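You operate a simulated robot arm through the tools that you are given. There is no shell and no other tool.

Carry out the task below with a simulated robot arm. There is one attempt and no reset: what you move stays moved.

## Task
Load the green and purple corner pads on the turntable at PAD and lock it at BAND.
Fine: the red knob frees it and ends at HELD.
Where things are to end (x, y in the base frame): purple corner pad within 6 cm of [26, -110]; green corner pad within 6 cm of [36, -100].

It is judged by the outcome, as a careful person would: the job done as asked, and still so three seconds after it is handed in. It fails if anything else is knocked over, pushed out of place, dropped, spilled or broken.

## Robot
A 6-joint arm with a two-finger parallel gripper, fixed in place. Base frame: the origin is on the floor under the middle of its stand, x ahead of it, y to its left, z up. Units: cm, rad, N and s.
It reaches about 131.3 cm from its shoulder. Its first joint turns from -2.897 to 2.897 rad. Payload 3.43 kg.
The tool frame sits at the grasp point between the pads (the TCP): z along the fingers, y along the line on which they close. The tips reach 3.4 cm beyond it. Largest opening 12.8 cm; finger width 2.4, thickness 1.2; the body of the gripper, 4.8 by 13 cm, starts 9.6 cm behind the TCP.
Orientation is that of the tool frame in the base frame, as [roll, pitch, yaw] about the fixed x, y, z axes, in that order (R = Rz(yaw) Ry(pitch) Rx(roll)). With the fingers straight down and closing along the base's y, the tool's x points along the base's -x, its y along +y and its z along -z.

## Interface
- The arm moves only by the tool apply_moves. Its argument "series" is a list of rows, each an object of numbers (a shift or turn left out is 0, a gripper value left out holds the last): "grip": the closure, from 0 (fully open) to 1 (shut); "dx", "dy", "dz": the shift along the tool's x, y, z in units of 40 mm (1.0 is 40 mm); "wx", "wy", "wz": the turn, a rotation vector about the tool's x, y, z in units of 4 degrees (1.0 is 4 degrees). In form: [{"grip": .., "dx": .., "dy": .., "dz": .., "wx": .., "wy": .., "wz": ..}, ...]. A call has 1 to 20 rows; each row shifts and turns the commanded pose from where the row before left it, along the tool's axes as they then stand. A call with a number of a shift or a turn outside -1 to 1 is refused whole. A row lasts 0.2 s, in which the tool goes at most 5 cm and 0.15 rad; a call with a longer step from one row to the next is refused whole, and so is a gripper value outside its range. A pose out of reach is approached as far as the arm can. The call stops where the force on the tool passes 90 N (or 10 N more than at its start, if that is more) or the arm is blocked; 0.2 s more then pass. Each finger travels about 15.3 cm/s and halts on what it meets, pressing with about 29 N; the grip force reading is that of the motor and also rises with nothing between the fingers. The clock runs only during rows and for 0.2 s after the last one: add rows that do not move to give the fingers time. The reply holds the time, the measured pose of the TCP, the force on the tool along the base axes, the opening and the grip force, in the units named above and with some noise, with the torque about the TCP (base axes, N m) and any sound that the robot's microphone picked up, and new pictures: "views" is both (left out), scene, wrist or none.
- Cameras (640 x 400 px; columns grow to the right, rows downward): "scene" is fixed at [5.02, -64.98, 125.14]; the picture's right is [-0.90, -0.43, 0.00], its down [-0.38, 0.81, -0.44] and it looks along [0.19, -0.40, -0.90] (base axes); focal length 214 px, centre (320, 200). "wrist" rides on the gripper at [7.6, -1.1, -16] in the tool frame; the picture's right is [0.15, 0.99, 0.00], its down [-0.88, 0.13, -0.46] and it looks along [-0.45, 0.07, 0.89] (tool axes); focal length 234 px, centre (320, 200). There is no depth. A picture from a camera that has moved, and an enlarged one, comes with that camera's place and axes in the base frame and with its lens.
- zoom(camera, box): a new picture of the part [left, top, right, bottom] of that camera's present view, enlarged. It takes no simulated time.
- sign_off(): hands the job in; it is judged then, once.

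Places have to be worked out from the pictures, the camera data and where the tool is seen. Open the gripper and draw the arm clear of the work before you hand the job in, unless the task says otherwise.

The tools are called as a command line: name --argument value ..., lists and objects as JSON in quotes. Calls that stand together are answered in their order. apply_moves: Moves the arm, as the interface text tells. Its arguments: {"type":"object","properties":{"series":{"type":"array","items":{"type":"object","properties":{"grip":{"type":"number"},"dx":{"type":"number"},"dy":{"type":"number"},"dz":{"type":"number"},"wx":{"type":"number"},"wy":{"type":"number"},"wz":{"type":"number"}}}},"views":{"type":"string","enum":["both","scene","wrist","none"]}},"required":["series"]} The other tools are called the same way: zoom (camera, box) takes an enlarged picture of a part of a camera's view; sign_off () hands the job in.

At the start:

```text
clock: 0.0
eef_pos: [43.95, -53.28, 111.68]
tool_rot: [-3.139, 0.001, -3.142]
force: [0.2, -0.7, 1.1]
moment: [-0.01, -0.01, -0.01]
finger_gap: 12.79
grip_force: 0.1
```

scene: 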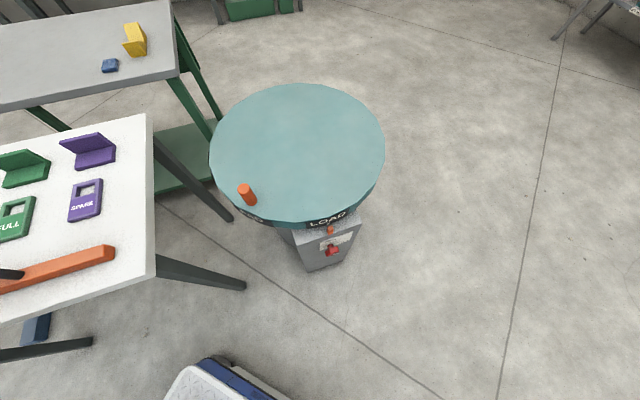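
wrist: 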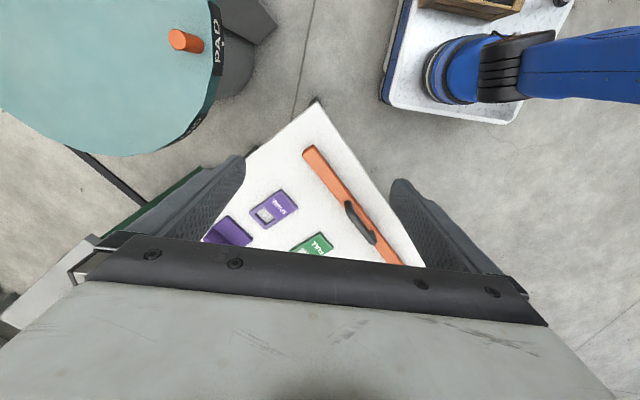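

I start by looking closer at the turntable, its control post and the table with the pads.

zoom --camera "scene" --box '[200, 160, 400, 285]'

zoom --camera "scene" --box '[0, 110, 200, 235]'

zoom --camera "wrist" --box '[0, 0, 320, 200]'

zoom --camera "scene" --box '[0, 0, 200, 125]'

```text
3.20 times, centred on (300, 222) of scene
camera zoom: at [5.02, -64.98, 125.14], right [-0.9, -0.43, 0.0], down [-0.38, 0.81, -0.44], along [0.19, -0.4, -0.9], focal length 686 px, centre (384, 128)
```

zoom: 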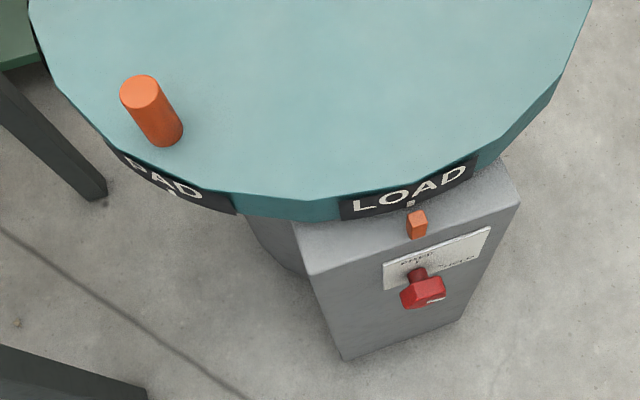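

```text
3.20 times, centred on (100, 172) of scene
camera zoom: at [5.02, -64.98, 125.14], right [-0.9, -0.43, 0.0], down [-0.38, 0.81, -0.44], along [0.19, -0.4, -0.9], focal length 686 px, centre (1024, 288)
```

zoom: 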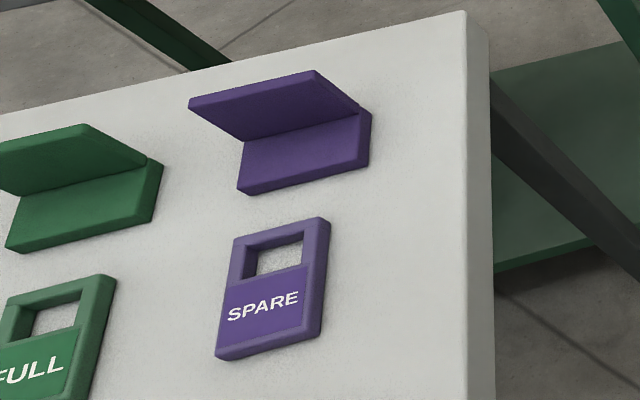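

```text
2.00 times, centred on (160, 100) of wrist
camera zoom: at [36.46, -54.39, 127.63], right [-0.15, 0.99, 0.0], down [0.88, 0.13, 0.46], along [0.45, 0.07, -0.89], focal length 468 px, centre (640, 400)
```

zoom: 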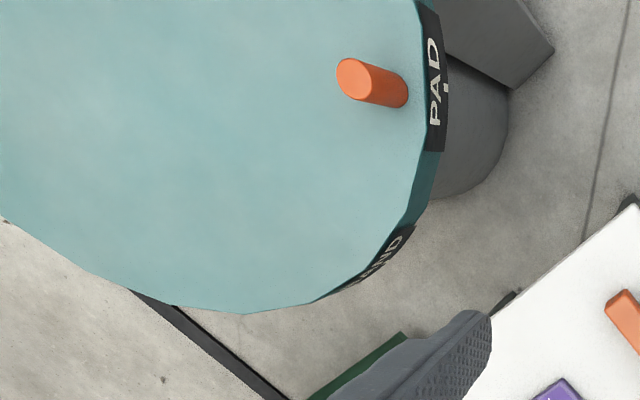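

```text
3.20 times, centred on (100, 62) of scene
camera zoom: at [5.02, -64.98, 125.14], right [-0.9, -0.43, 0.0], down [-0.38, 0.81, -0.44], along [0.19, -0.4, -0.9], focal length 686 px, centre (1024, 640)
```

zoom: 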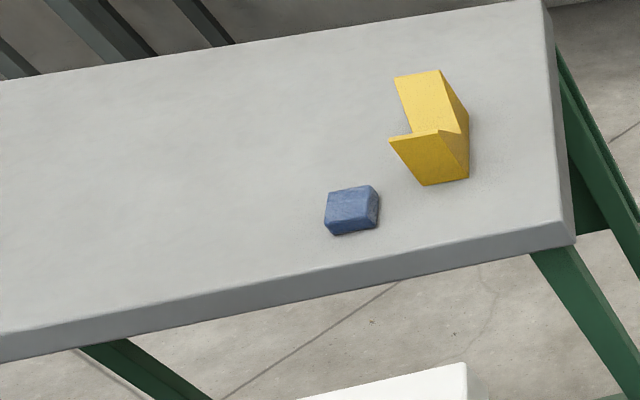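

The orange peg sits at PAD's angle on the disk, LOAD is at the pointer; I judge the disk centre near [32, -107], top z≈69. I zoom tighter on the knob plate and the pads to read details.

zoom --camera "scene" --box '[300, 210, 364, 250]'

zoom --camera "scene" --box '[290, 205, 370, 285]'

zoom --camera "scene" --box '[0, 120, 128, 200]'

zoom --camera "wrist" --box '[180, 80, 440, 280]'

zoom --camera "wrist" --box '[380, 0, 640, 130]'

```text
10.00 times, centred on (332, 230) of scene
camera zoom: at [5.02, -64.98, 125.14], right [-0.9, -0.43, 0.0], down [-0.38, 0.81, -0.44], along [0.19, -0.4, -0.9], focal length 2145 px, centre (200, -100)
```

zoom: 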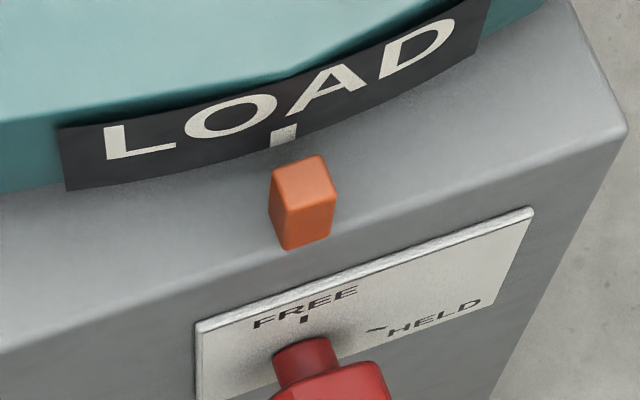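

```text
5.00 times, centred on (330, 245) of scene
camera zoom: at [5.02, -64.98, 125.14], right [-0.9, -0.43, 0.0], down [-0.38, 0.81, -0.44], along [0.19, -0.4, -0.9], focal length 1072 px, centre (270, -25)
```

zoom: 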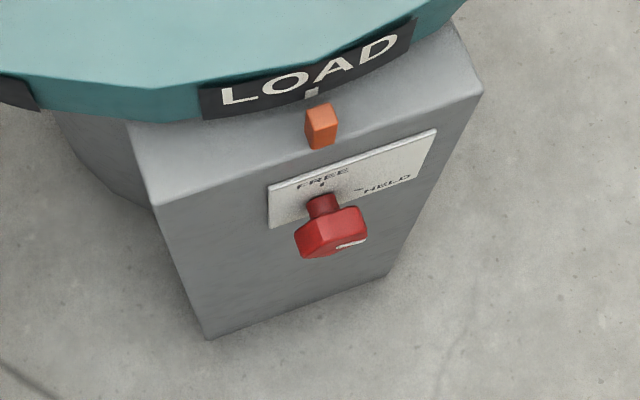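

```text
5.00 times, centred on (64, 160) of scene
camera zoom: at [5.02, -64.98, 125.14], right [-0.9, -0.43, 0.0], down [-0.38, 0.81, -0.44], along [0.19, -0.4, -0.9], focal length 1072 px, centre (1600, 400)
```

zoom: 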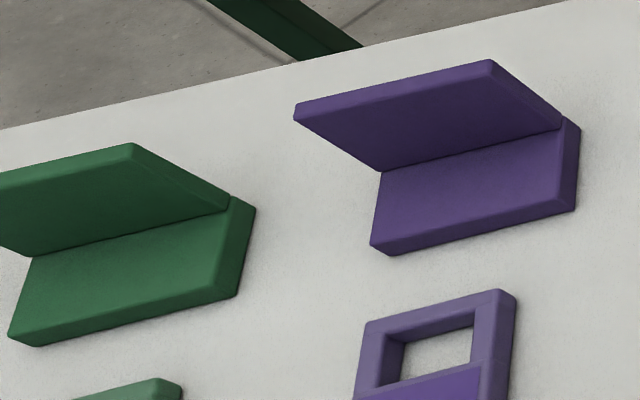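

```text
2.00 times, centred on (310, 180) of wrist
camera zoom: at [36.46, -54.39, 127.63], right [-0.15, 0.99, 0.0], down [0.88, 0.13, 0.46], along [0.45, 0.07, -0.89], focal length 468 px, centre (340, 240)
```

zoom: 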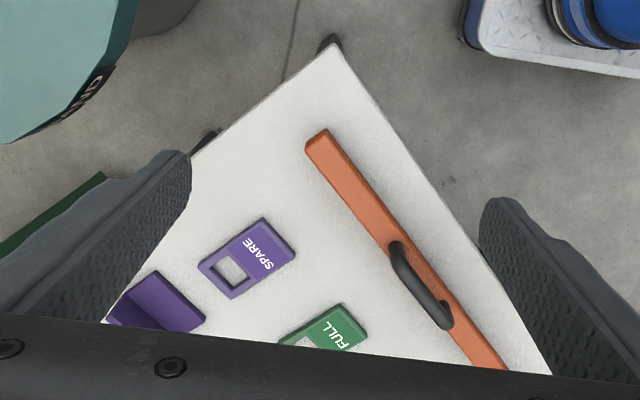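

```text
2.46 times, centred on (510, 65) of wrist
camera zoom: at [36.46, -54.39, 127.63], right [-0.15, 0.99, 0.0], down [0.88, 0.13, 0.46], along [0.45, 0.07, -0.89], focal length 576 px, centre (-148, 532)
```

zoom: 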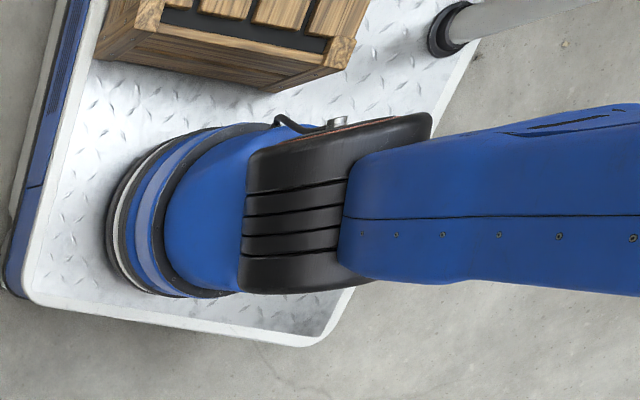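

The plate reads FREE (12 o'clock) and HELD (3 o'clock), on a vertical post face with outward normal about [-0.7, 0.7]; the knob is near [9, -83, 50]. I first shift the arm to the open area in front of that face, well above everything.

apply_moves --series '[{"dx": 1, "dy": 0.1, "dz": 0.4, "grip": 0}, {"dx": 1, "dy": 0.1, "dz": 0.4}, {"dx": 1, "dy": 0.1, "dz": 0.5}, {"dx": 1, "dy": 0.1, "dz": 0.5}, {"dx": 1, "dy": 0, "dz": 0.5}, {"dx": 1, "dy": 0, "dz": 0.5}, {"dx": 1, "dy": 0, "dz": 0.5}, {"dx": 1, "dy": 0, "dz": 0.5}, {"dx": 1, "dy": 0, "dz": 0.5}, {"dx": 1, "dy": 0, "dz": 0.5}, {"dx": 1, "dy": 0, "dz": 0.5}, {"dx": 1, "dy": 0, "dz": 0.5}]'

```text
clock: 2.6
eef_pos: [-3.86, -51.8, 88.45]
tool_rot: [-3.141, 0.0, -3.141]
force: [0.2, 0.2, -0.3]
moment: [-0.02, 0.04, 0.03]
finger_gap: 12.82
grip_force: 0.0
camera wrist: at [-11.55, -52.93, 104.45], right [-0.15, 0.99, 0.0], down [0.88, 0.13, 0.46], along [0.45, 0.07, -0.89], focal length 234 px, centre (320, 200)
```

scene: 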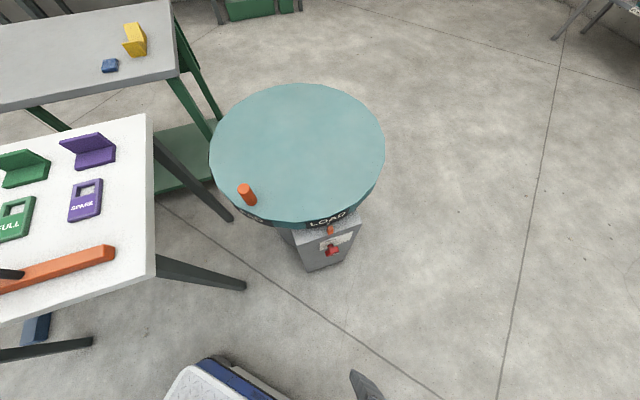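
wrist: 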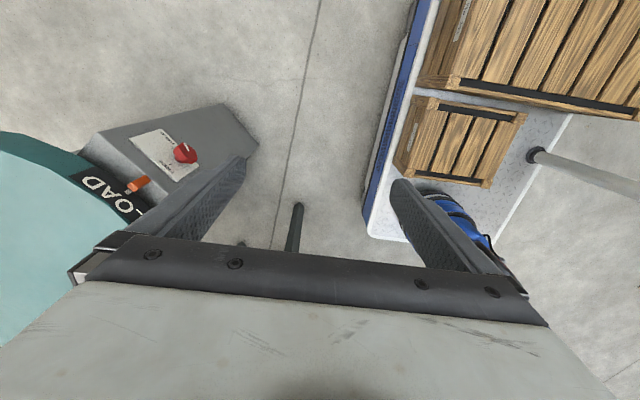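

The arm is clear in front of the post. Now I yaw the tool 45° counter-clockwise and start tilting it so the fingers point at the post face.

apply_moves --series '[{"wz": -1}, {"wz": -1}, {"wz": -1}, {"wz": -1}, {"wz": -1}, {"wz": -1}, {"wz": -1}, {"wz": -1}, {"wz": -1}, {"wz": -1}, {"wz": -1}, {"wz": -0.25}]'

apply_moves --series '[{"wx": 1}, {"wx": 1}, {"wx": 1}, {"wx": 1}, {"wx": 1}, {"wx": 1}, {"wx": 1}, {"wx": 1}, {"wx": 1}, {"wx": 1}, {"wx": 1}, {"wx": 1}]'

```text
clock: 5.2
eef_pos: [-3.99, -51.73, 88.48]
tool_rot: [-3.14, 0.0, -2.354]
force: [0.0, 0.2, 0.6]
moment: [-0.02, -0.02, -0.02]
finger_gap: 12.8
grip_force: 0.0
camera wrist: at [-8.51, -57.87, 104.45], right [-0.8, 0.59, 0.0], down [0.53, 0.72, 0.46], along [0.27, 0.36, -0.89], focal length 234 px, centre (320, 200)
```

scene: 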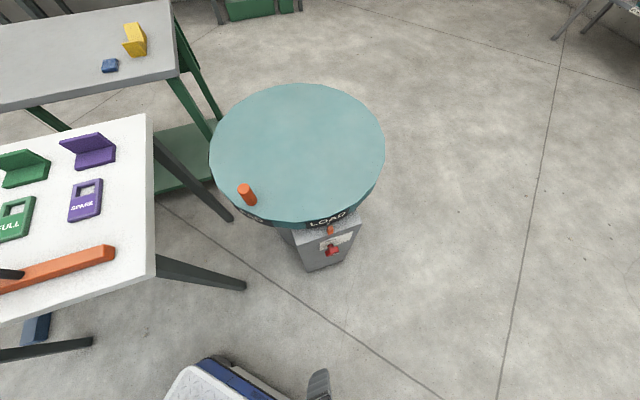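
wrist: 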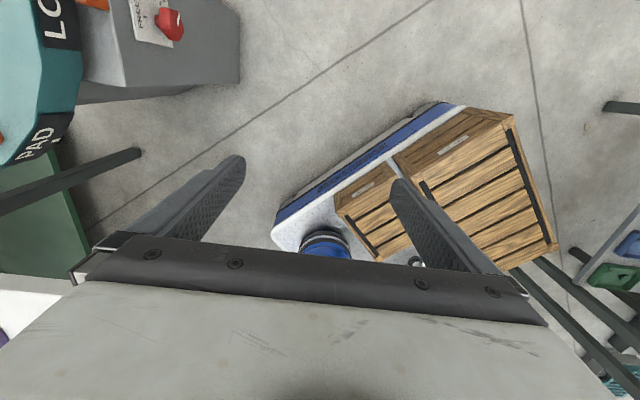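

```text
clock: 7.8
eef_pos: [13.65, -64.71, 101.17]
tool_rot: [-2.313, 0.015, -2.368]
force: [0.1, -0.5, -0.6]
moment: [-0.02, 0.01, -0.01]
finger_gap: 12.78
grip_force: 0.1
out of reach, approached as far as the arm can: row 2, 3, 4, 5, 6, 7, 8, 9, 10, 11, 12
camera wrist: at [0.52, -62.24, 112.62], right [-0.57, 0.38, -0.73], down [0.33, 0.92, 0.22], along [0.75, -0.12, -0.65], focal length 234 px, centre (320, 200)
```

scene: 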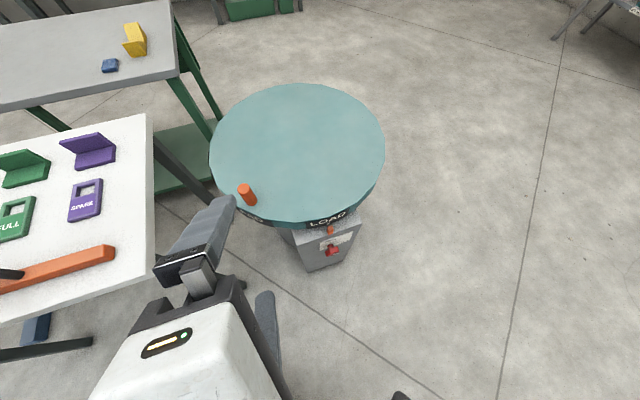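
wrist: 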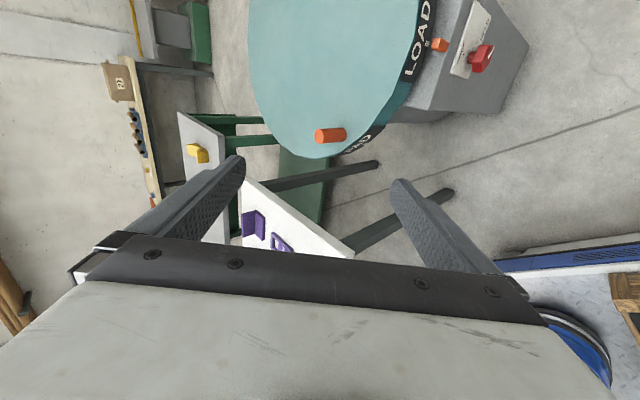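

The commanded pose ran into the arm's limits and the TCP drifted; nothing was touched. The wrist camera now sees the knob and the disk, so I look closer before re-planning the approach.

zoom --camera "wrist" --box '[400, 0, 560, 100]'

zoom --camera "wrist" --box '[440, 20, 520, 90]'

zoom --camera "wrist" --box '[160, 90, 420, 280]'

```text
4.00 times, centred on (480, 50) of wrist
camera zoom: at [0.52, -62.24, 112.62], right [-0.57, 0.38, -0.73], down [0.33, 0.92, 0.22], along [0.75, -0.12, -0.65], focal length 937 px, centre (-320, 800)
```

zoom: 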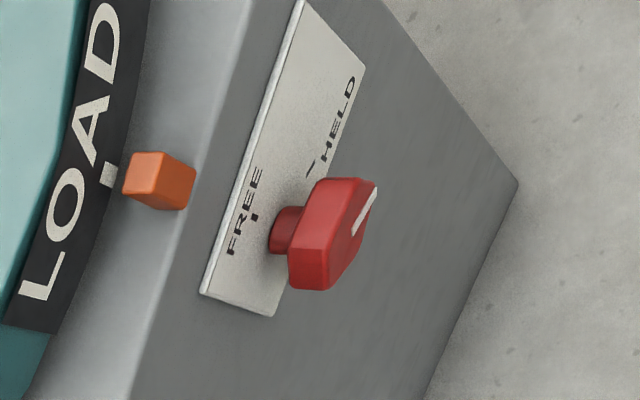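

```text
5.71 times, centred on (480, 55) of wrist
camera zoom: at [0.52, -62.24, 112.62], right [-0.57, 0.38, -0.73], down [0.33, 0.92, 0.22], along [0.75, -0.12, -0.65], focal length 1338 px, centre (-594, 1029)
```

zoom: 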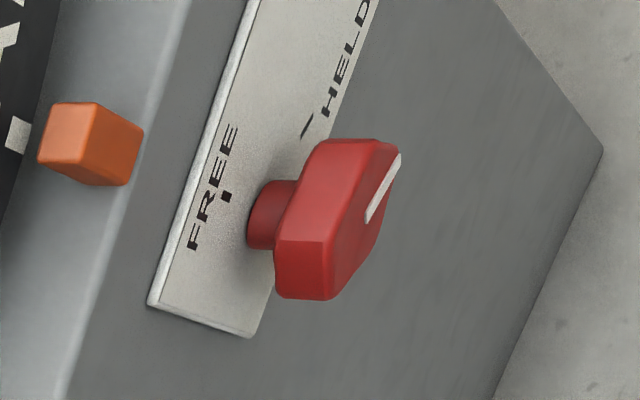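

```text
2.11 times, centred on (290, 185) of wrist
camera zoom: at [0.52, -62.24, 112.62], right [-0.57, 0.38, -0.73], down [0.33, 0.92, 0.22], along [0.75, -0.12, -0.65], focal length 493 px, centre (383, 232)
```

zoom: 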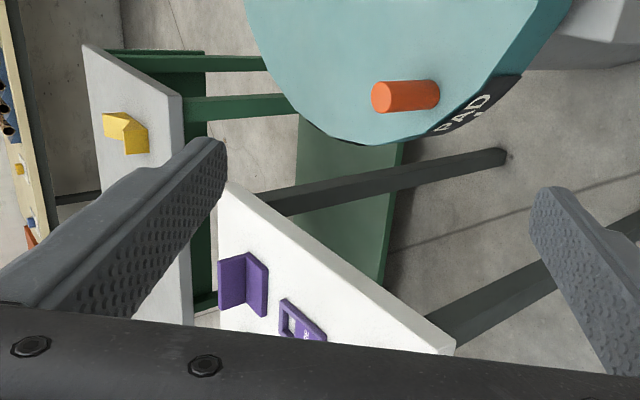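

The knob is a bar-shaped handle with its white mark at the HELD end. I try shifting the commanded pose away from the arm's base (toward -y) to see whether this tilted orientation becomes reachable there.

apply_moves --series '[{"dx": 0.707, "dy": -0.473, "dz": 0.525}, {"dx": 0.707, "dy": -0.473, "dz": 0.525}, {"dx": 0.707, "dy": -0.473, "dz": 0.525}, {"dx": 0.707, "dy": -0.473, "dz": 0.525}, {"dx": 0.707, "dy": -0.473, "dz": 0.525}]'

```text
clock: 9.0
eef_pos: [13.7, -84.64, 101.17]
tool_rot: [-2.3, -0.003, -2.354]
force: [-0.3, 0.4, 0.5]
moment: [-0.02, 0.05, -0.03]
finger_gap: 12.79
grip_force: 0.1
camera wrist: at [0.47, -82.17, 112.65], right [-0.57, 0.36, -0.74], down [0.32, 0.92, 0.21], along [0.76, -0.12, -0.64], focal length 234 px, centre (320, 200)
```

scene: 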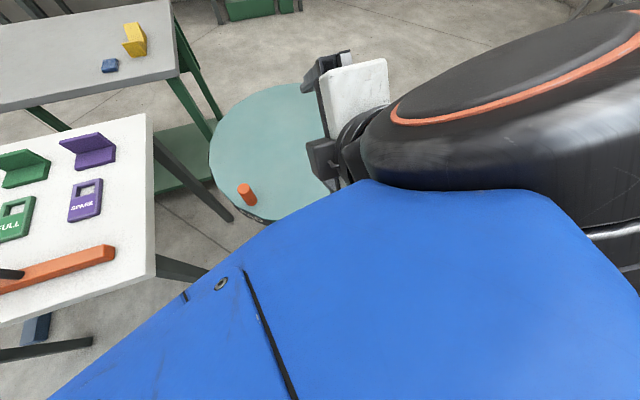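
wrist: 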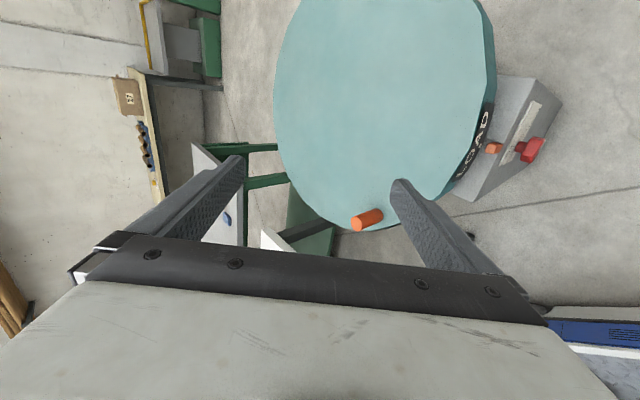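

The pose re-based and is reachable here, above the post at a safe height. I continue tilting toward horizontal to see what the arm allows.

apply_moves --series '[{"wx": 1}, {"wx": 1}, {"wx": 1}, {"wx": 1}, {"wx": 1}, {"wx": 1}, {"wx": 1}, {"wx": 1}, {"wx": 1}, {"wx": 1}, {"wx": 0.5}]'

```text
clock: 11.4
eef_pos: [13.65, -94.05, 120.03]
tool_rot: [-1.576, 0.007, -2.353]
force: [0.9, 0.1, 0.2]
moment: [0.02, 0.02, 0.0]
finger_gap: 12.8
grip_force: 0.0
out of reach, approached as far as the arm can: row 3, 4, 5, 6, 7, 8, 9, 10, 11
camera wrist: at [-3.04, -88.14, 121.24], right [-0.1, -0.1, -0.99], down [0.3, 0.95, -0.12], along [0.95, -0.31, -0.07], focal length 234 px, centre (320, 200)
```

scene: 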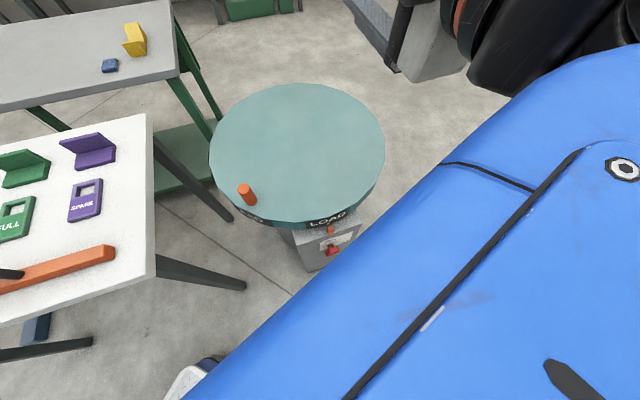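
wrist: 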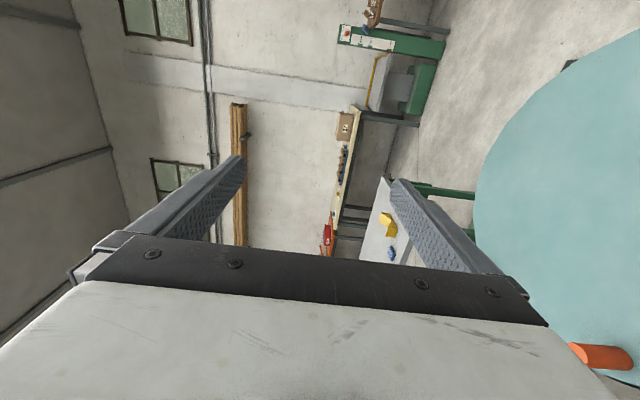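

That orientation is reachable only far out, so I'll use a straight-down tool instead: with the fingers vertical in front of the face, pushing the handle's left end down turns it from HELD to FREE. I back out to a tool-down orientation, lowering slightly first.

apply_moves --series '[{"dy": 1}, {"dy": 1}, {"dy": 1}, {"wx": -1}, {"wx": -1}, {"wx": -1}, {"wx": -1}, {"wx": -1}, {"wx": -1}, {"wx": -1}, {"wx": -1}, {"wx": -1}, {"wx": -1}, {"wx": -1}, {"wx": -1}, {"wx": -1}]' --views "scene"

```text
clock: 14.8
eef_pos: [12.85, -93.89, 111.49]
tool_rot: [-2.408, 0.001, -2.357]
force: [-0.6, 0.3, 0.2]
moment: [0.0, -0.02, 0.0]
finger_gap: 12.8
grip_force: 0.0
out of reach, approached as far as the arm can: row 1, 2, 3, 10, 11, 12, 13, 14, 15, 16
```

scene: 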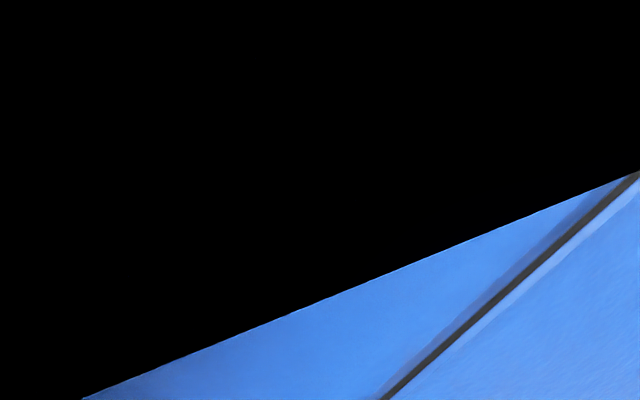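

The scene camera is currently inside an arm link, so its picture is useless. I probe how the arm behaves by stepping straight down a little from here (clear space above the disk).

apply_moves --series '[{"dy": 0.669, "dz": 0.743}, {"dy": 0.669, "dz": 0.743}]' --views "none"

apply_moves --series '[{"wx": -1}, {"wx": -1}, {"wx": -1}, {"wx": -1}]' --views "none"

```text
clock: 15.4
eef_pos: [12.91, -94.08, 103.58]
tool_rot: [-2.406, 0.002, -2.356]
force: [-0.2, -0.2, 0.3]
moment: [0.0, -0.01, -0.02]
finger_gap: 12.8
grip_force: 0.1
```

```text
clock: 16.4
eef_pos: [12.86, -94.05, 103.66]
tool_rot: [-2.686, -0.002, -2.355]
force: [0.7, 1.0, 0.2]
moment: [-0.04, 0.06, -0.03]
finger_gap: 12.8
grip_force: 0.0
```

Lowering works and the untilt proceeded exactly. I lower a bit more and finish the untilt to tool-down.

apply_moves --series '[{"dy": 0.438, "dz": 0.899}, {"dy": 0.438, "dz": 0.899}, {"wx": -1}, {"wx": -1}, {"wx": -1}, {"wx": -1}, {"wx": -1}, {"wx": -1}, {"wx": -0.52}]'

```text
clock: 18.4
eef_pos: [12.83, -93.36, 95.05]
tool_rot: [3.141, -0.001, -2.358]
force: [-0.2, 0.2, -0.2]
moment: [0.02, 0.02, -0.01]
finger_gap: 12.8
grip_force: 0.1
out of reach, approached as far as the arm can: row 9
camera wrist: at [8.26, -99.6, 110.98], right [-0.8, 0.6, 0.0], down [0.53, 0.72, 0.45], along [0.27, 0.36, -0.89], focal length 234 px, centre (320, 200)
```

scene: 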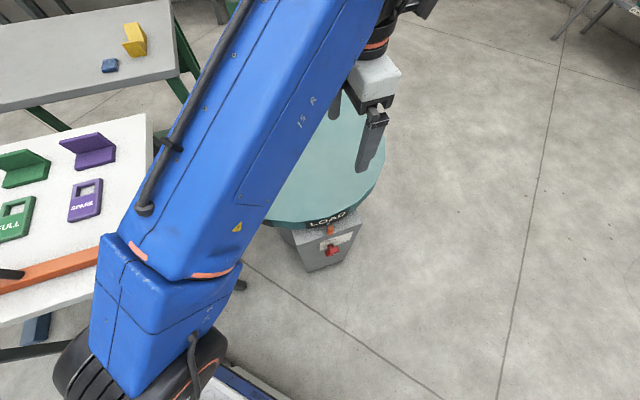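
wrist: 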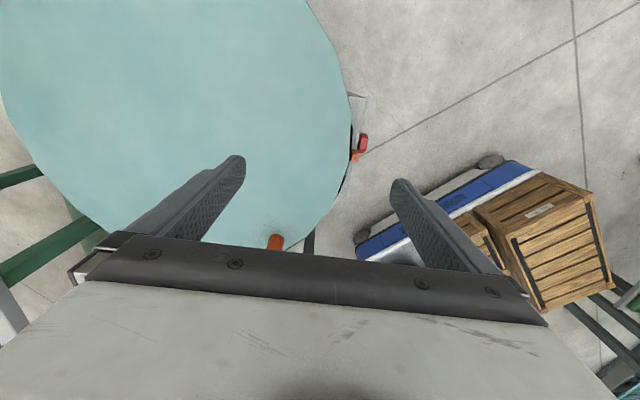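

Tool is vertical again. Now I turn it clockwise 90° so the camera ends on the outer side of the post (tool x toward [-0.7, 0.7]), keeping height above the peg.

apply_moves --series '[{"dz": 1}, {"wz": 1}, {"wz": 1}, {"wz": 1}, {"wz": 1}, {"wz": 1}, {"wz": 1}, {"wz": 1}, {"wz": 1}, {"wz": 1}, {"wz": 1}, {"wz": 1}, {"wz": 1}, {"wz": 1}, {"wz": 1}, {"wz": 1}, {"wz": 1}, {"wz": 1}]' --views "none"

apply_moves --series '[{"wz": 1}, {"wz": 1}, {"wz": 1}, {"wz": 1}, {"wz": 1}, {"wz": 0.5}]'

```text
clock: 22.2
eef_pos: [12.92, -93.49, 90.85]
tool_rot: [-3.14, 0.0, 2.741]
force: [-0.1, 0.3, -0.2]
moment: [0.01, -0.02, -0.01]
finger_gap: 12.83
grip_force: 0.0
```

```text
clock: 23.6
eef_pos: [12.87, -93.36, 91.18]
tool_rot: [-3.141, 0.001, 2.356]
force: [-0.3, 0.6, 0.2]
moment: [0.02, -0.01, 0.0]
finger_gap: 12.82
grip_force: 0.1
camera wrist: at [6.85, -88.88, 107.02], right [0.6, 0.8, 0.0], down [0.71, -0.53, 0.46], along [0.37, -0.27, -0.89], focal length 234 px, centre (320, 200)
```

scene: 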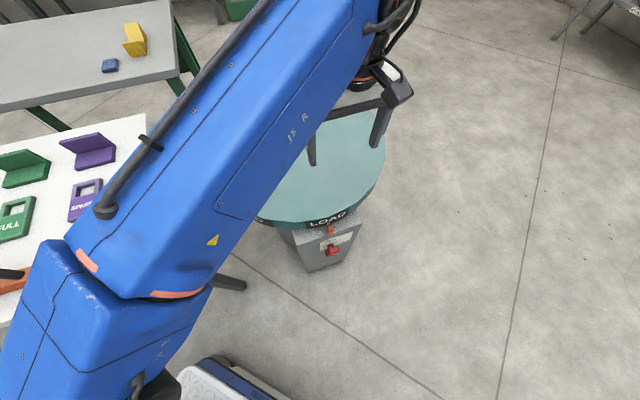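
wrist: 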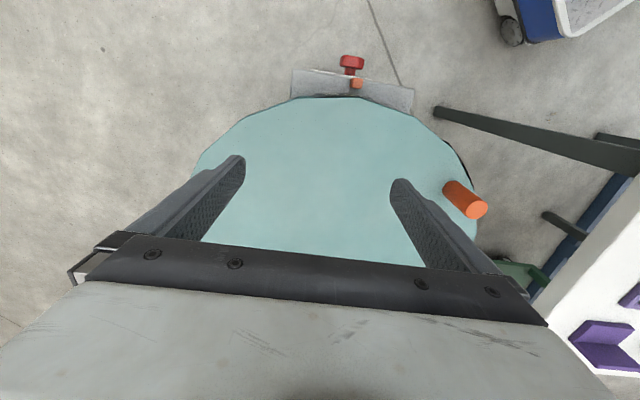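

Knob sits near [8.2, -82, 50] by triangulation. I move outward and then down in front of the post to get a frontal view of the knob.

apply_moves --series '[{"dx": 1, "dy": 0.17}, {"dx": 1, "dy": 0.17}, {"dx": 1, "dy": 0.17}, {"dx": 1, "dy": 0.17}, {"dx": 1, "dy": 0.17}, {"dx": 1, "dy": 0.17}, {"dx": 1, "dy": 0.17}, {"dz": 1}, {"dz": 1}, {"dz": 1}, {"dz": 1}, {"dz": 1}, {"dz": 1}, {"dz": 1}, {"dz": 1}, {"dz": 0.75}]'

```text
clock: 27.0
eef_pos: [-3.62, -70.57, 55.87]
tool_rot: [-3.14, 0.001, 2.357]
force: [-0.2, -0.4, 0.8]
moment: [0.01, -0.01, 0.01]
finger_gap: 12.79
grip_force: 0.0
camera wrist: at [-9.7, -66.04, 71.88], right [0.6, 0.8, 0.0], down [0.72, -0.53, 0.46], along [0.37, -0.27, -0.89], focal length 234 px, centre (320, 200)
```

scene: 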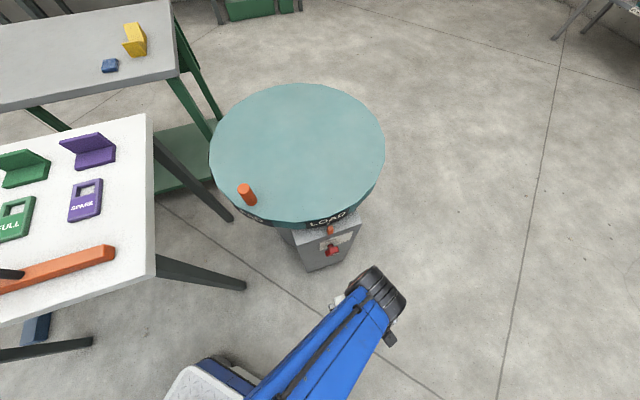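
wrist: 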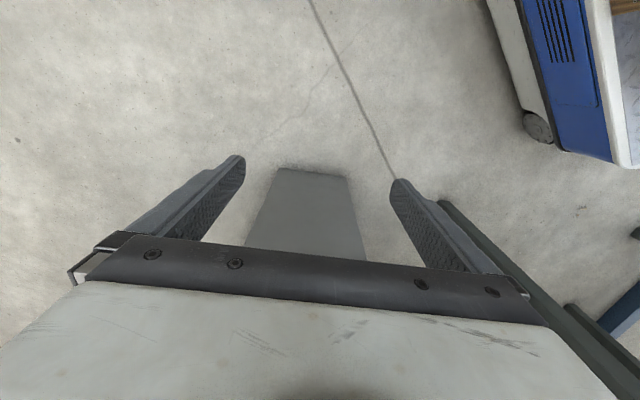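

The wrist view is blocked by the gripper on that side, but the scene camera has a clear look at the knob now. I zoom there to measure it.

zoom --camera "scene" --box '[316, 230, 348, 262]'

zoom --camera "scene" --box '[270, 200, 370, 280]'

```text
12.50 times, centred on (332, 246) of scene
camera zoom: at [5.02, -64.98, 125.14], right [-0.9, -0.43, 0.0], down [-0.38, 0.81, -0.44], along [0.19, -0.4, -0.9], focal length 2681 px, centre (170, -375)
```

zoom: 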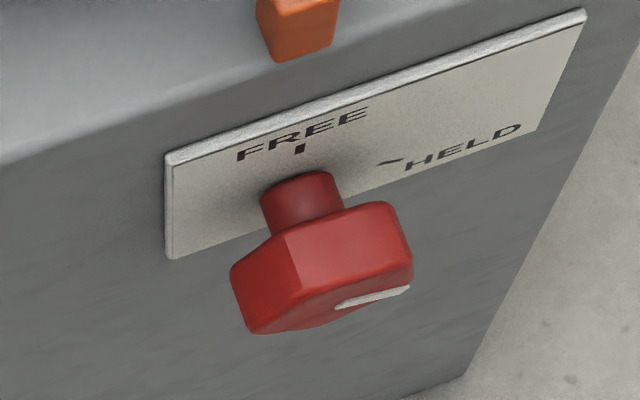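

```text
5.00 times, centred on (320, 240) of scene
camera zoom: at [5.02, -64.98, 125.14], right [-0.9, -0.43, 0.0], down [-0.38, 0.81, -0.44], along [0.19, -0.4, -0.9], focal length 1072 px, centre (320, 0)
```

zoom: 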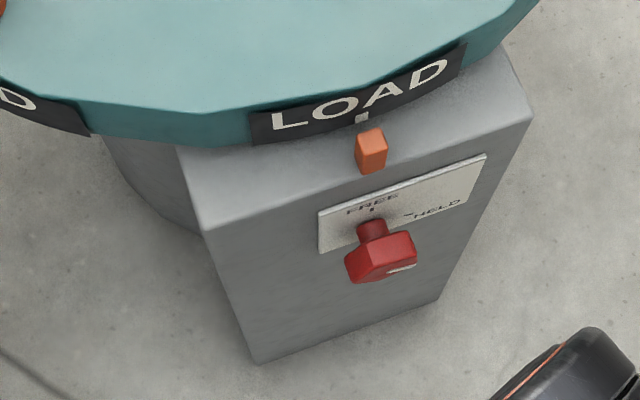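

By two-view measurement the knob axis is near [10, -85, 47.7] on the face (plane y−x≈−95), HELD ≈118° clockwise of FREE, front of the handle ≈3.6 cm off the face. I close the fingers, raise, tilt 8° inward and move part-way in, left of the handle.

apply_moves --series '[{"grip": 1, "dz": -1}, {"wy": -1, "dz": -0.2}, {"wy": -1}, {"dy": 0.69}, {"dx": -1}, {"dx": -1}, {"dx": -0.5}, {}]'

```text
clock: 28.8
eef_pos: [5.69, -75.7, 62.42]
tool_rot: [3.142, 0.14, 2.356]
force: [0.5, -0.1, -0.8]
moment: [-0.02, -0.01, -0.02]
finger_gap: 0.01
grip_force: 29.1
camera wrist: at [-2.03, -69.71, 77.07], right [0.6, 0.8, -0.02], down [0.66, -0.48, 0.57], along [0.45, -0.36, -0.82], focal length 234 px, centre (320, 200)
```

scene: 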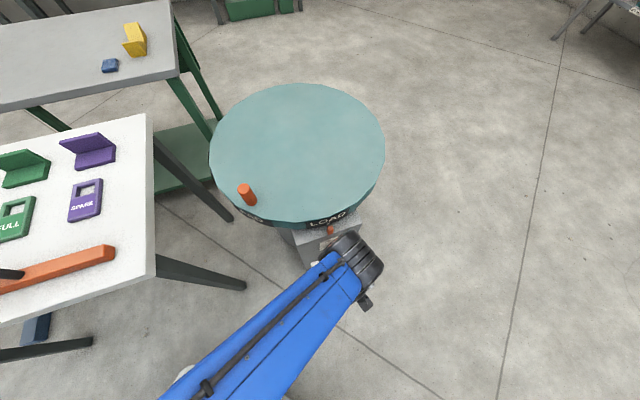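
wrist: 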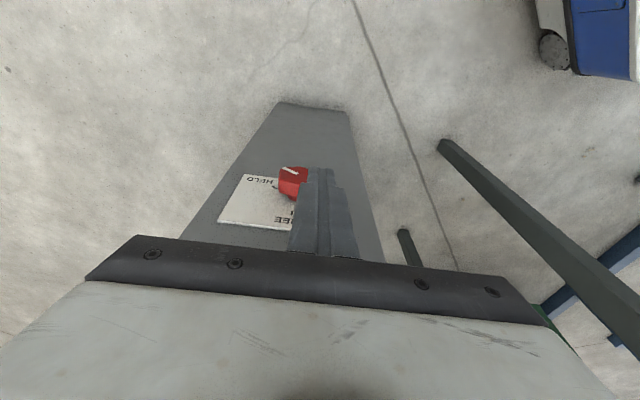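

Now the wrist camera sees the face, plate and knob (upside down). I zoom to measure the knob against the closed fingers.

zoom --camera "wrist" --box '[200, 130, 360, 260]'

```text
3.08 times, centred on (280, 195) of wrist
camera zoom: at [-2.03, -69.71, 77.07], right [0.6, 0.8, -0.02], down [0.66, -0.48, 0.57], along [0.45, -0.36, -0.82], focal length 720 px, centre (443, 215)
```

zoom: 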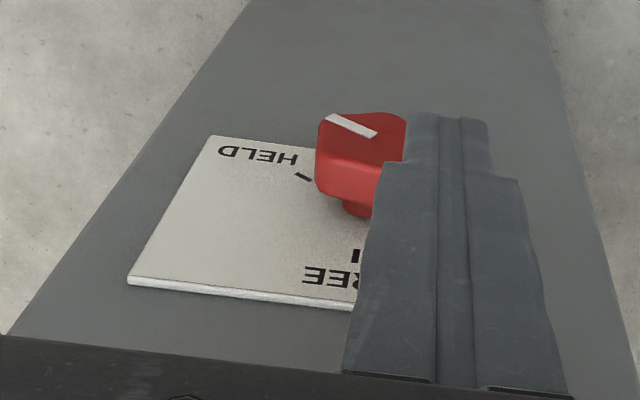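

Refined: plate plane y−x≈−94, knob axis z≈50.5, handle front at [7.7, -81.4], white mark ≈28° below horizontal at HELD. I move to 3.2 cm left of the axis, above the handle's tail, and come down to just above it.

apply_moves --series '[{"dy": 0.15}, {"dx": -0.71, "dz": 0.1}, {"dx": -0.71, "dz": 0.1}, {"dx": 0.14, "dz": 0.99}, {}]' --views "wrist"

zoom --camera "wrist" --box '[220, 120, 420, 245]'

```text
clock: 30.0
eef_pos: [10.04, -78.96, 58.43]
tool_rot: [3.142, 0.14, 2.356]
force: [0.4, -0.2, 0.1]
moment: [-0.02, 0.03, -0.01]
finger_gap: 0.0
grip_force: 29.1
camera wrist: at [2.38, -72.96, 73.19], right [0.6, 0.8, -0.02], down [0.66, -0.48, 0.57], along [0.45, -0.36, -0.82], focal length 234 px, centre (320, 200)
```

wrist: 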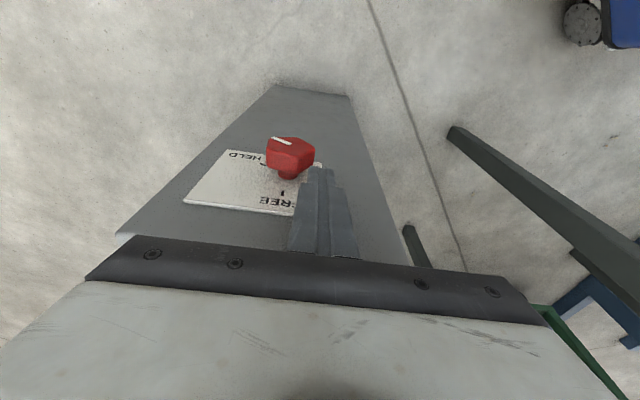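

```text
3.20 times, centred on (320, 182) of wrist
camera zoom: at [2.38, -72.96, 73.19], right [0.6, 0.8, -0.02], down [0.66, -0.48, 0.57], along [0.45, -0.36, -0.82], focal length 749 px, centre (320, 256)
```

zoom: 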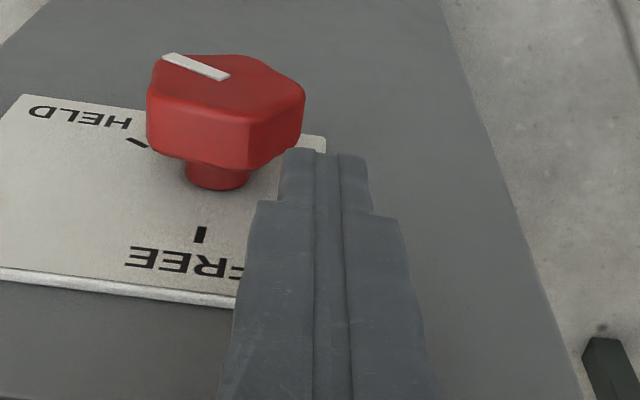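

I take a tighter zoom to get the exact shape of the handle before touching it.

zoom --camera "wrist" --box '[256, 128, 328, 190]'

zoom --camera "scene" --box '[290, 205, 370, 285]'

```text
6.45 times, centred on (292, 159) of wrist
camera zoom: at [2.38, -72.96, 73.19], right [0.6, 0.8, -0.02], down [0.66, -0.48, 0.57], along [0.45, -0.36, -0.82], focal length 1511 px, centre (501, 464)
```

zoom: 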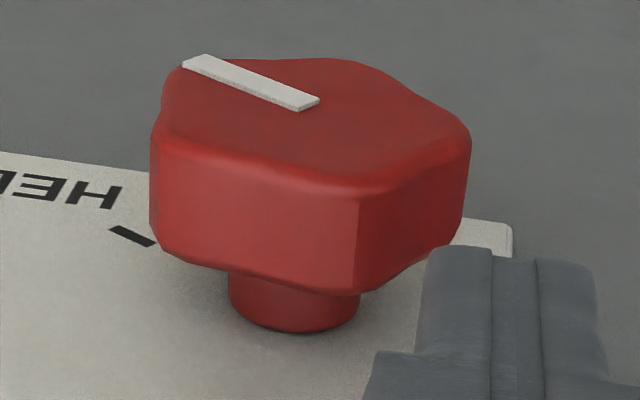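

```text
5.00 times, centred on (330, 245) of scene
camera zoom: at [5.02, -64.98, 125.14], right [-0.9, -0.43, 0.0], down [-0.38, 0.81, -0.44], along [0.19, -0.4, -0.9], focal length 1072 px, centre (270, -25)
```

zoom: 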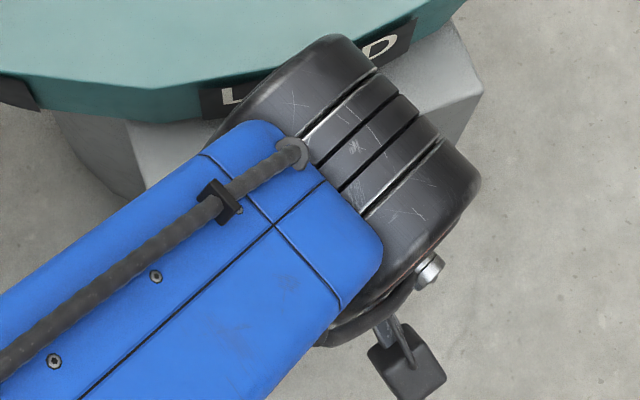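

The handle is a five-lobed knob of about 2.6 cm radius, so gripping it from the front and twisting would be surer than pushing. I back off outward and test, at this lower height, how far the tool can tilt toward the face.

apply_moves --series '[{"dx": 0.99, "dz": -0.14}, {"dx": 0.99, "dz": -0.14}, {"dx": 0.99, "dz": -0.14}, {"dx": 0.99, "dz": -0.14}, {"dx": 0.5, "dz": -0.07}, {"wy": -1}, {"wy": -1}, {"wy": -1}, {"wy": -1}, {"wy": -1}, {"wy": -1}]'

```text
clock: 32.4
eef_pos: [-2.78, -66.25, 58.18]
tool_rot: [-3.141, 0.561, 2.359]
force: [-0.3, 0.9, -0.5]
moment: [-0.02, 0.02, 0.02]
finger_gap: 0.0
grip_force: 29.0
camera wrist: at [-14.08, -56.58, 67.76], right [0.61, 0.79, -0.08], down [0.45, -0.26, 0.85], along [0.65, -0.56, -0.51], focal length 234 px, centre (320, 200)
```

scene: 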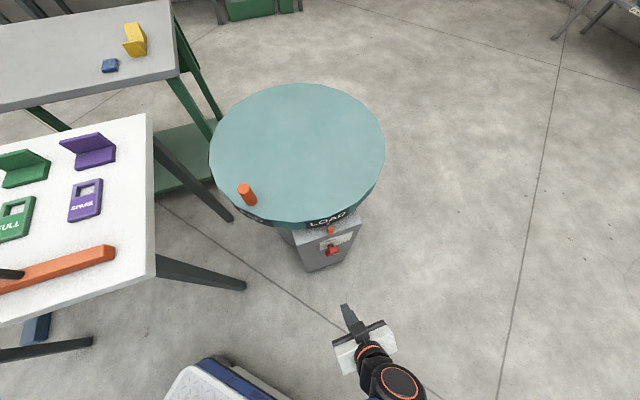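
wrist: 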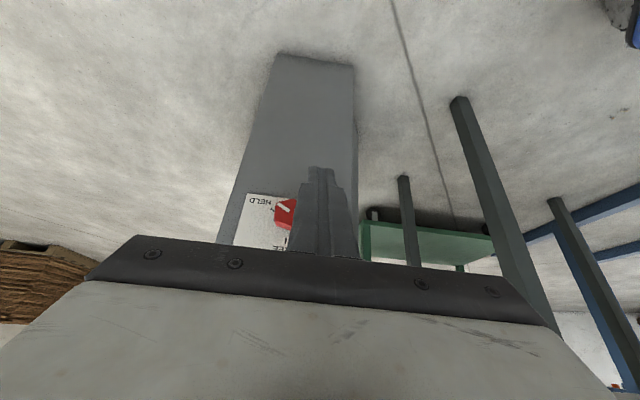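

No limit hit at 32°. I keep tilting toward horizontal, well clear of the post.

apply_moves --series '[{"wy": -1}, {"wy": -1}, {"wy": -1}, {"wy": -1}, {"wy": -1}, {"wy": -1}, {"wy": -1}]' --views "none"

apply_moves --series '[{"wy": -1}, {"wy": -1}, {"wy": -1}, {"wy": -1}]'

```text
clock: 34.0
eef_pos: [-2.77, -66.18, 58.41]
tool_rot: [-3.139, 1.048, 2.359]
force: [0.4, -0.5, 0.4]
moment: [0.01, 0.0, 0.0]
finger_gap: 0.0
grip_force: 28.4
```

```text
clock: 35.0
eef_pos: [-2.83, -66.19, 58.33]
tool_rot: [-3.14, 1.33, 2.356]
force: [-0.4, -0.9, 0.6]
moment: [0.04, 0.02, -0.02]
finger_gap: 0.0
grip_force: 28.8
camera wrist: at [-15.77, -54.82, 54.74], right [0.67, 0.72, -0.14], down [-0.07, 0.26, 0.96], along [0.73, -0.64, 0.22], focal length 234 px, centre (320, 200)
```

scene: 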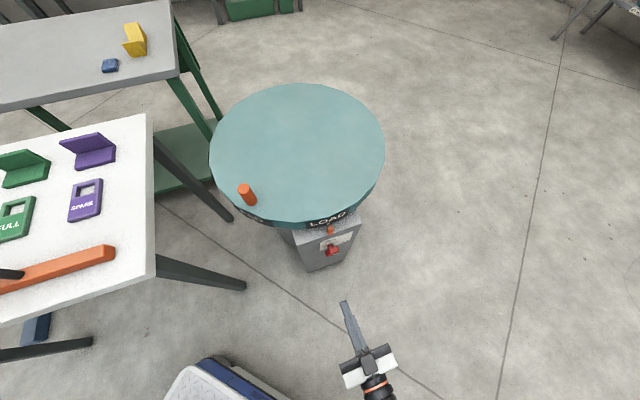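
wrist: 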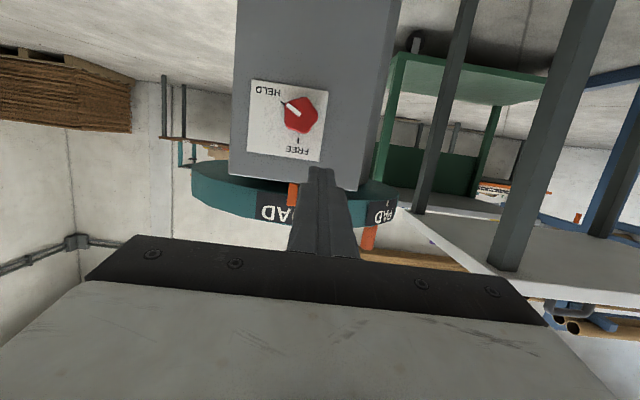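

The arm can face the knob squarely at this height, and the wrist camera now shows it head-on: mark at HELD, five lobes, axis ≈[7.6, -81.4, 50.6]. I finish the tilt to horizontal, open to ~8 cm, and line up with the axis at standoff.

apply_moves --series '[{"wy": -1, "grip": 0.38}, {"wy": -1}, {"wy": -1}, {"wy": -0.45}, {"dx": 0.97, "dy": -0.42}, {"dx": 0.96, "dy": -0.42}, {}]' --views "wrist"

zoom --camera "wrist" --box '[220, 60, 420, 200]'

```text
clock: 36.6
eef_pos: [-5.16, -68.8, 50.68]
tool_rot: [-3.005, 1.566, 2.495]
force: [0.0, 0.3, -0.3]
moment: [0.0, 0.01, 0.01]
finger_gap: 7.94
grip_force: 0.1
camera wrist: at [-17.17, -58.32, 43.18], right [0.7, 0.7, -0.15], down [-0.23, 0.41, 0.88], along [0.68, -0.58, 0.45], focal length 234 px, centre (320, 200)
```

wrist: 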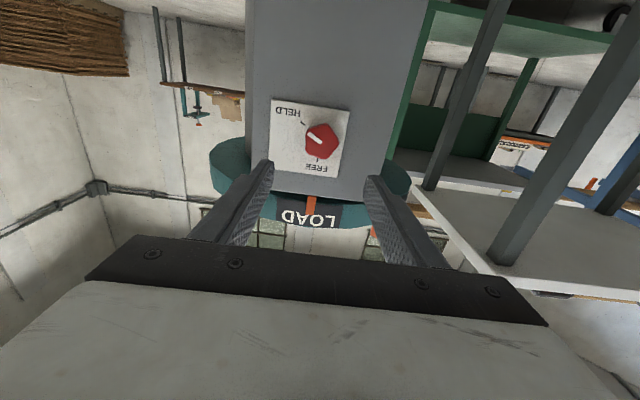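

```text
2.86 times, centred on (320, 130) of wrist
camera zoom: at [-17.17, -58.32, 43.18], right [0.7, 0.7, -0.15], down [-0.23, 0.41, 0.88], along [0.68, -0.58, 0.45], focal length 669 px, centre (320, 400)
```

zoom: 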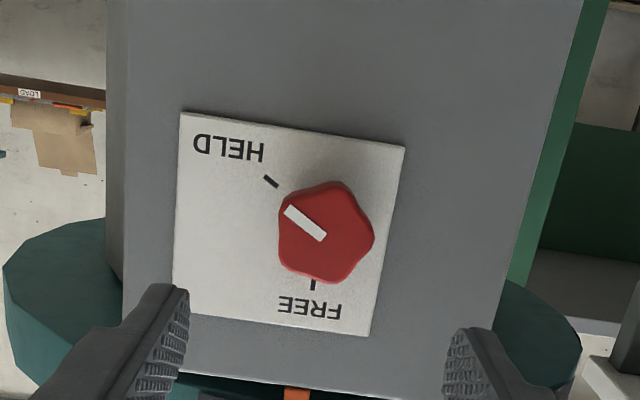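

Head-on view: mark at HELD, 120° clockwise from FREE, axis ≈[7.75, -81.3, 50.8]. I pre-roll the gripper +66° clockwise (jaws across a lobe and the opposite flat) to check it's allowed before moving in.

apply_moves --series '[{"wz": 1, "dy": 0.07}, {"wz": 1}, {"wz": 1}, {"wz": 1}, {"wz": 1}, {"wz": 1}, {"wz": 1}, {"wz": 1}, {"wz": 1}, {"wz": 1}, {"wz": 1}, {"wz": 1}, {"wz": 1}, {"wz": 1}, {"wz": 1}, {"wz": 1}, {"wz": 0.5}, {}]'

```text
clock: 40.4
eef_pos: [-5.05, -68.52, 50.61]
tool_rot: [1.574, 0.418, 0.788]
force: [-0.7, 0.3, -0.3]
moment: [-0.02, -0.04, 0.05]
finger_gap: 7.95
grip_force: 0.1
camera wrist: at [-11.71, -52.63, 46.47], right [0.38, 0.38, 0.84], down [-0.85, -0.21, 0.48], along [0.36, -0.9, 0.24], focal length 234 px, centre (320, 200)
```

scene: 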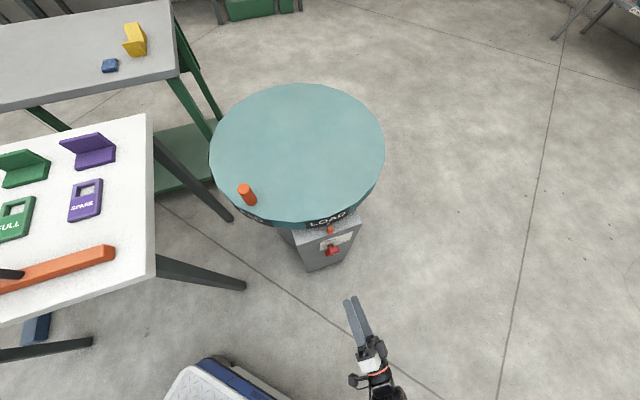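
wrist: 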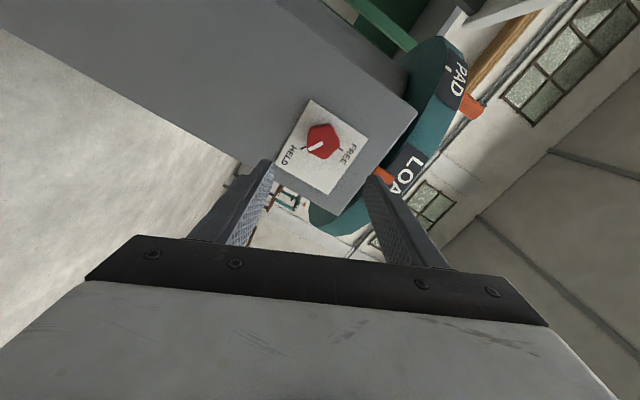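

Roll works. I zoom to check how the jaws line up with the lobes.

zoom --camera "wrist" --box '[240, 80, 400, 200]'

```text
3.33 times, centred on (320, 140) of wrist
camera zoom: at [-11.71, -52.63, 46.47], right [0.38, 0.38, 0.84], down [-0.85, -0.21, 0.48], along [0.36, -0.9, 0.24], focal length 781 px, centre (320, 400)
```

zoom: 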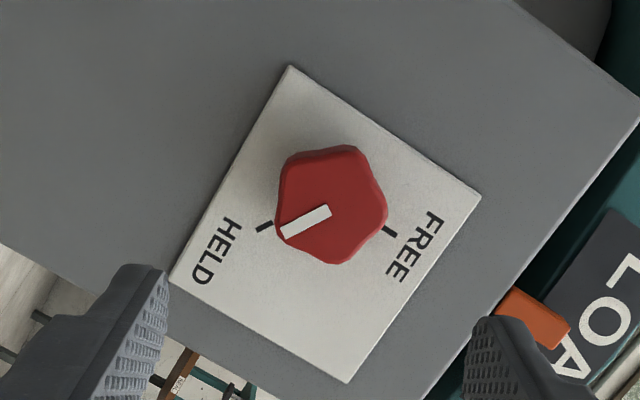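

The left jaw faces a flat and the right jaw a lobe, as wanted; axis ≈[7.8, -81.25, 50.85]. I move in 12 cm first.

apply_moves --series '[{"dz": 1, "dy": 0.064}, {"dz": 1}, {"dz": 1}, {}]' --views "wrist"

zoom --camera "wrist" --box '[220, 100, 420, 240]'

```text
clock: 41.4
eef_pos: [3.56, -77.03, 50.8]
tool_rot: [1.574, 0.42, 0.785]
force: [0.4, -0.1, -0.1]
moment: [-0.03, 0.01, 0.0]
finger_gap: 7.95
grip_force: 0.1
camera wrist: at [-3.15, -61.18, 46.81], right [0.38, 0.38, 0.84], down [-0.85, -0.21, 0.48], along [0.36, -0.9, 0.24], focal length 234 px, centre (320, 200)
```

wrist: 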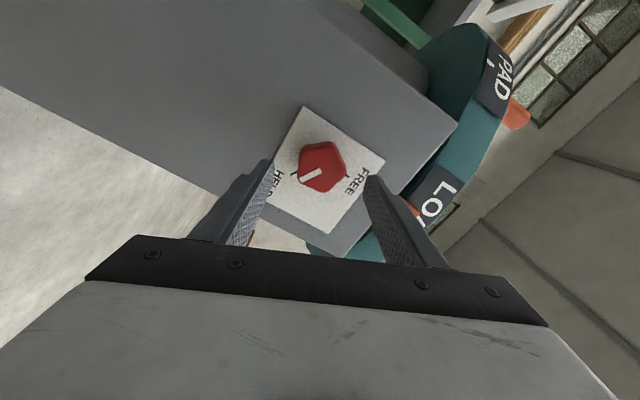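

```text
2.86 times, centred on (320, 170) of wrist
camera zoom: at [-3.15, -61.18, 46.81], right [0.38, 0.38, 0.84], down [-0.85, -0.21, 0.48], along [0.36, -0.9, 0.24], focal length 669 px, centre (320, 286)
```

zoom: 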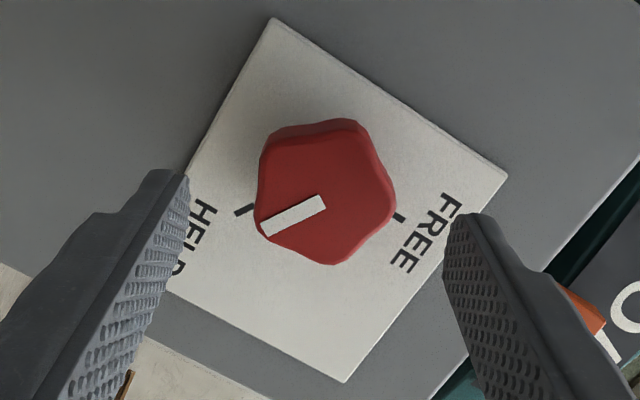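

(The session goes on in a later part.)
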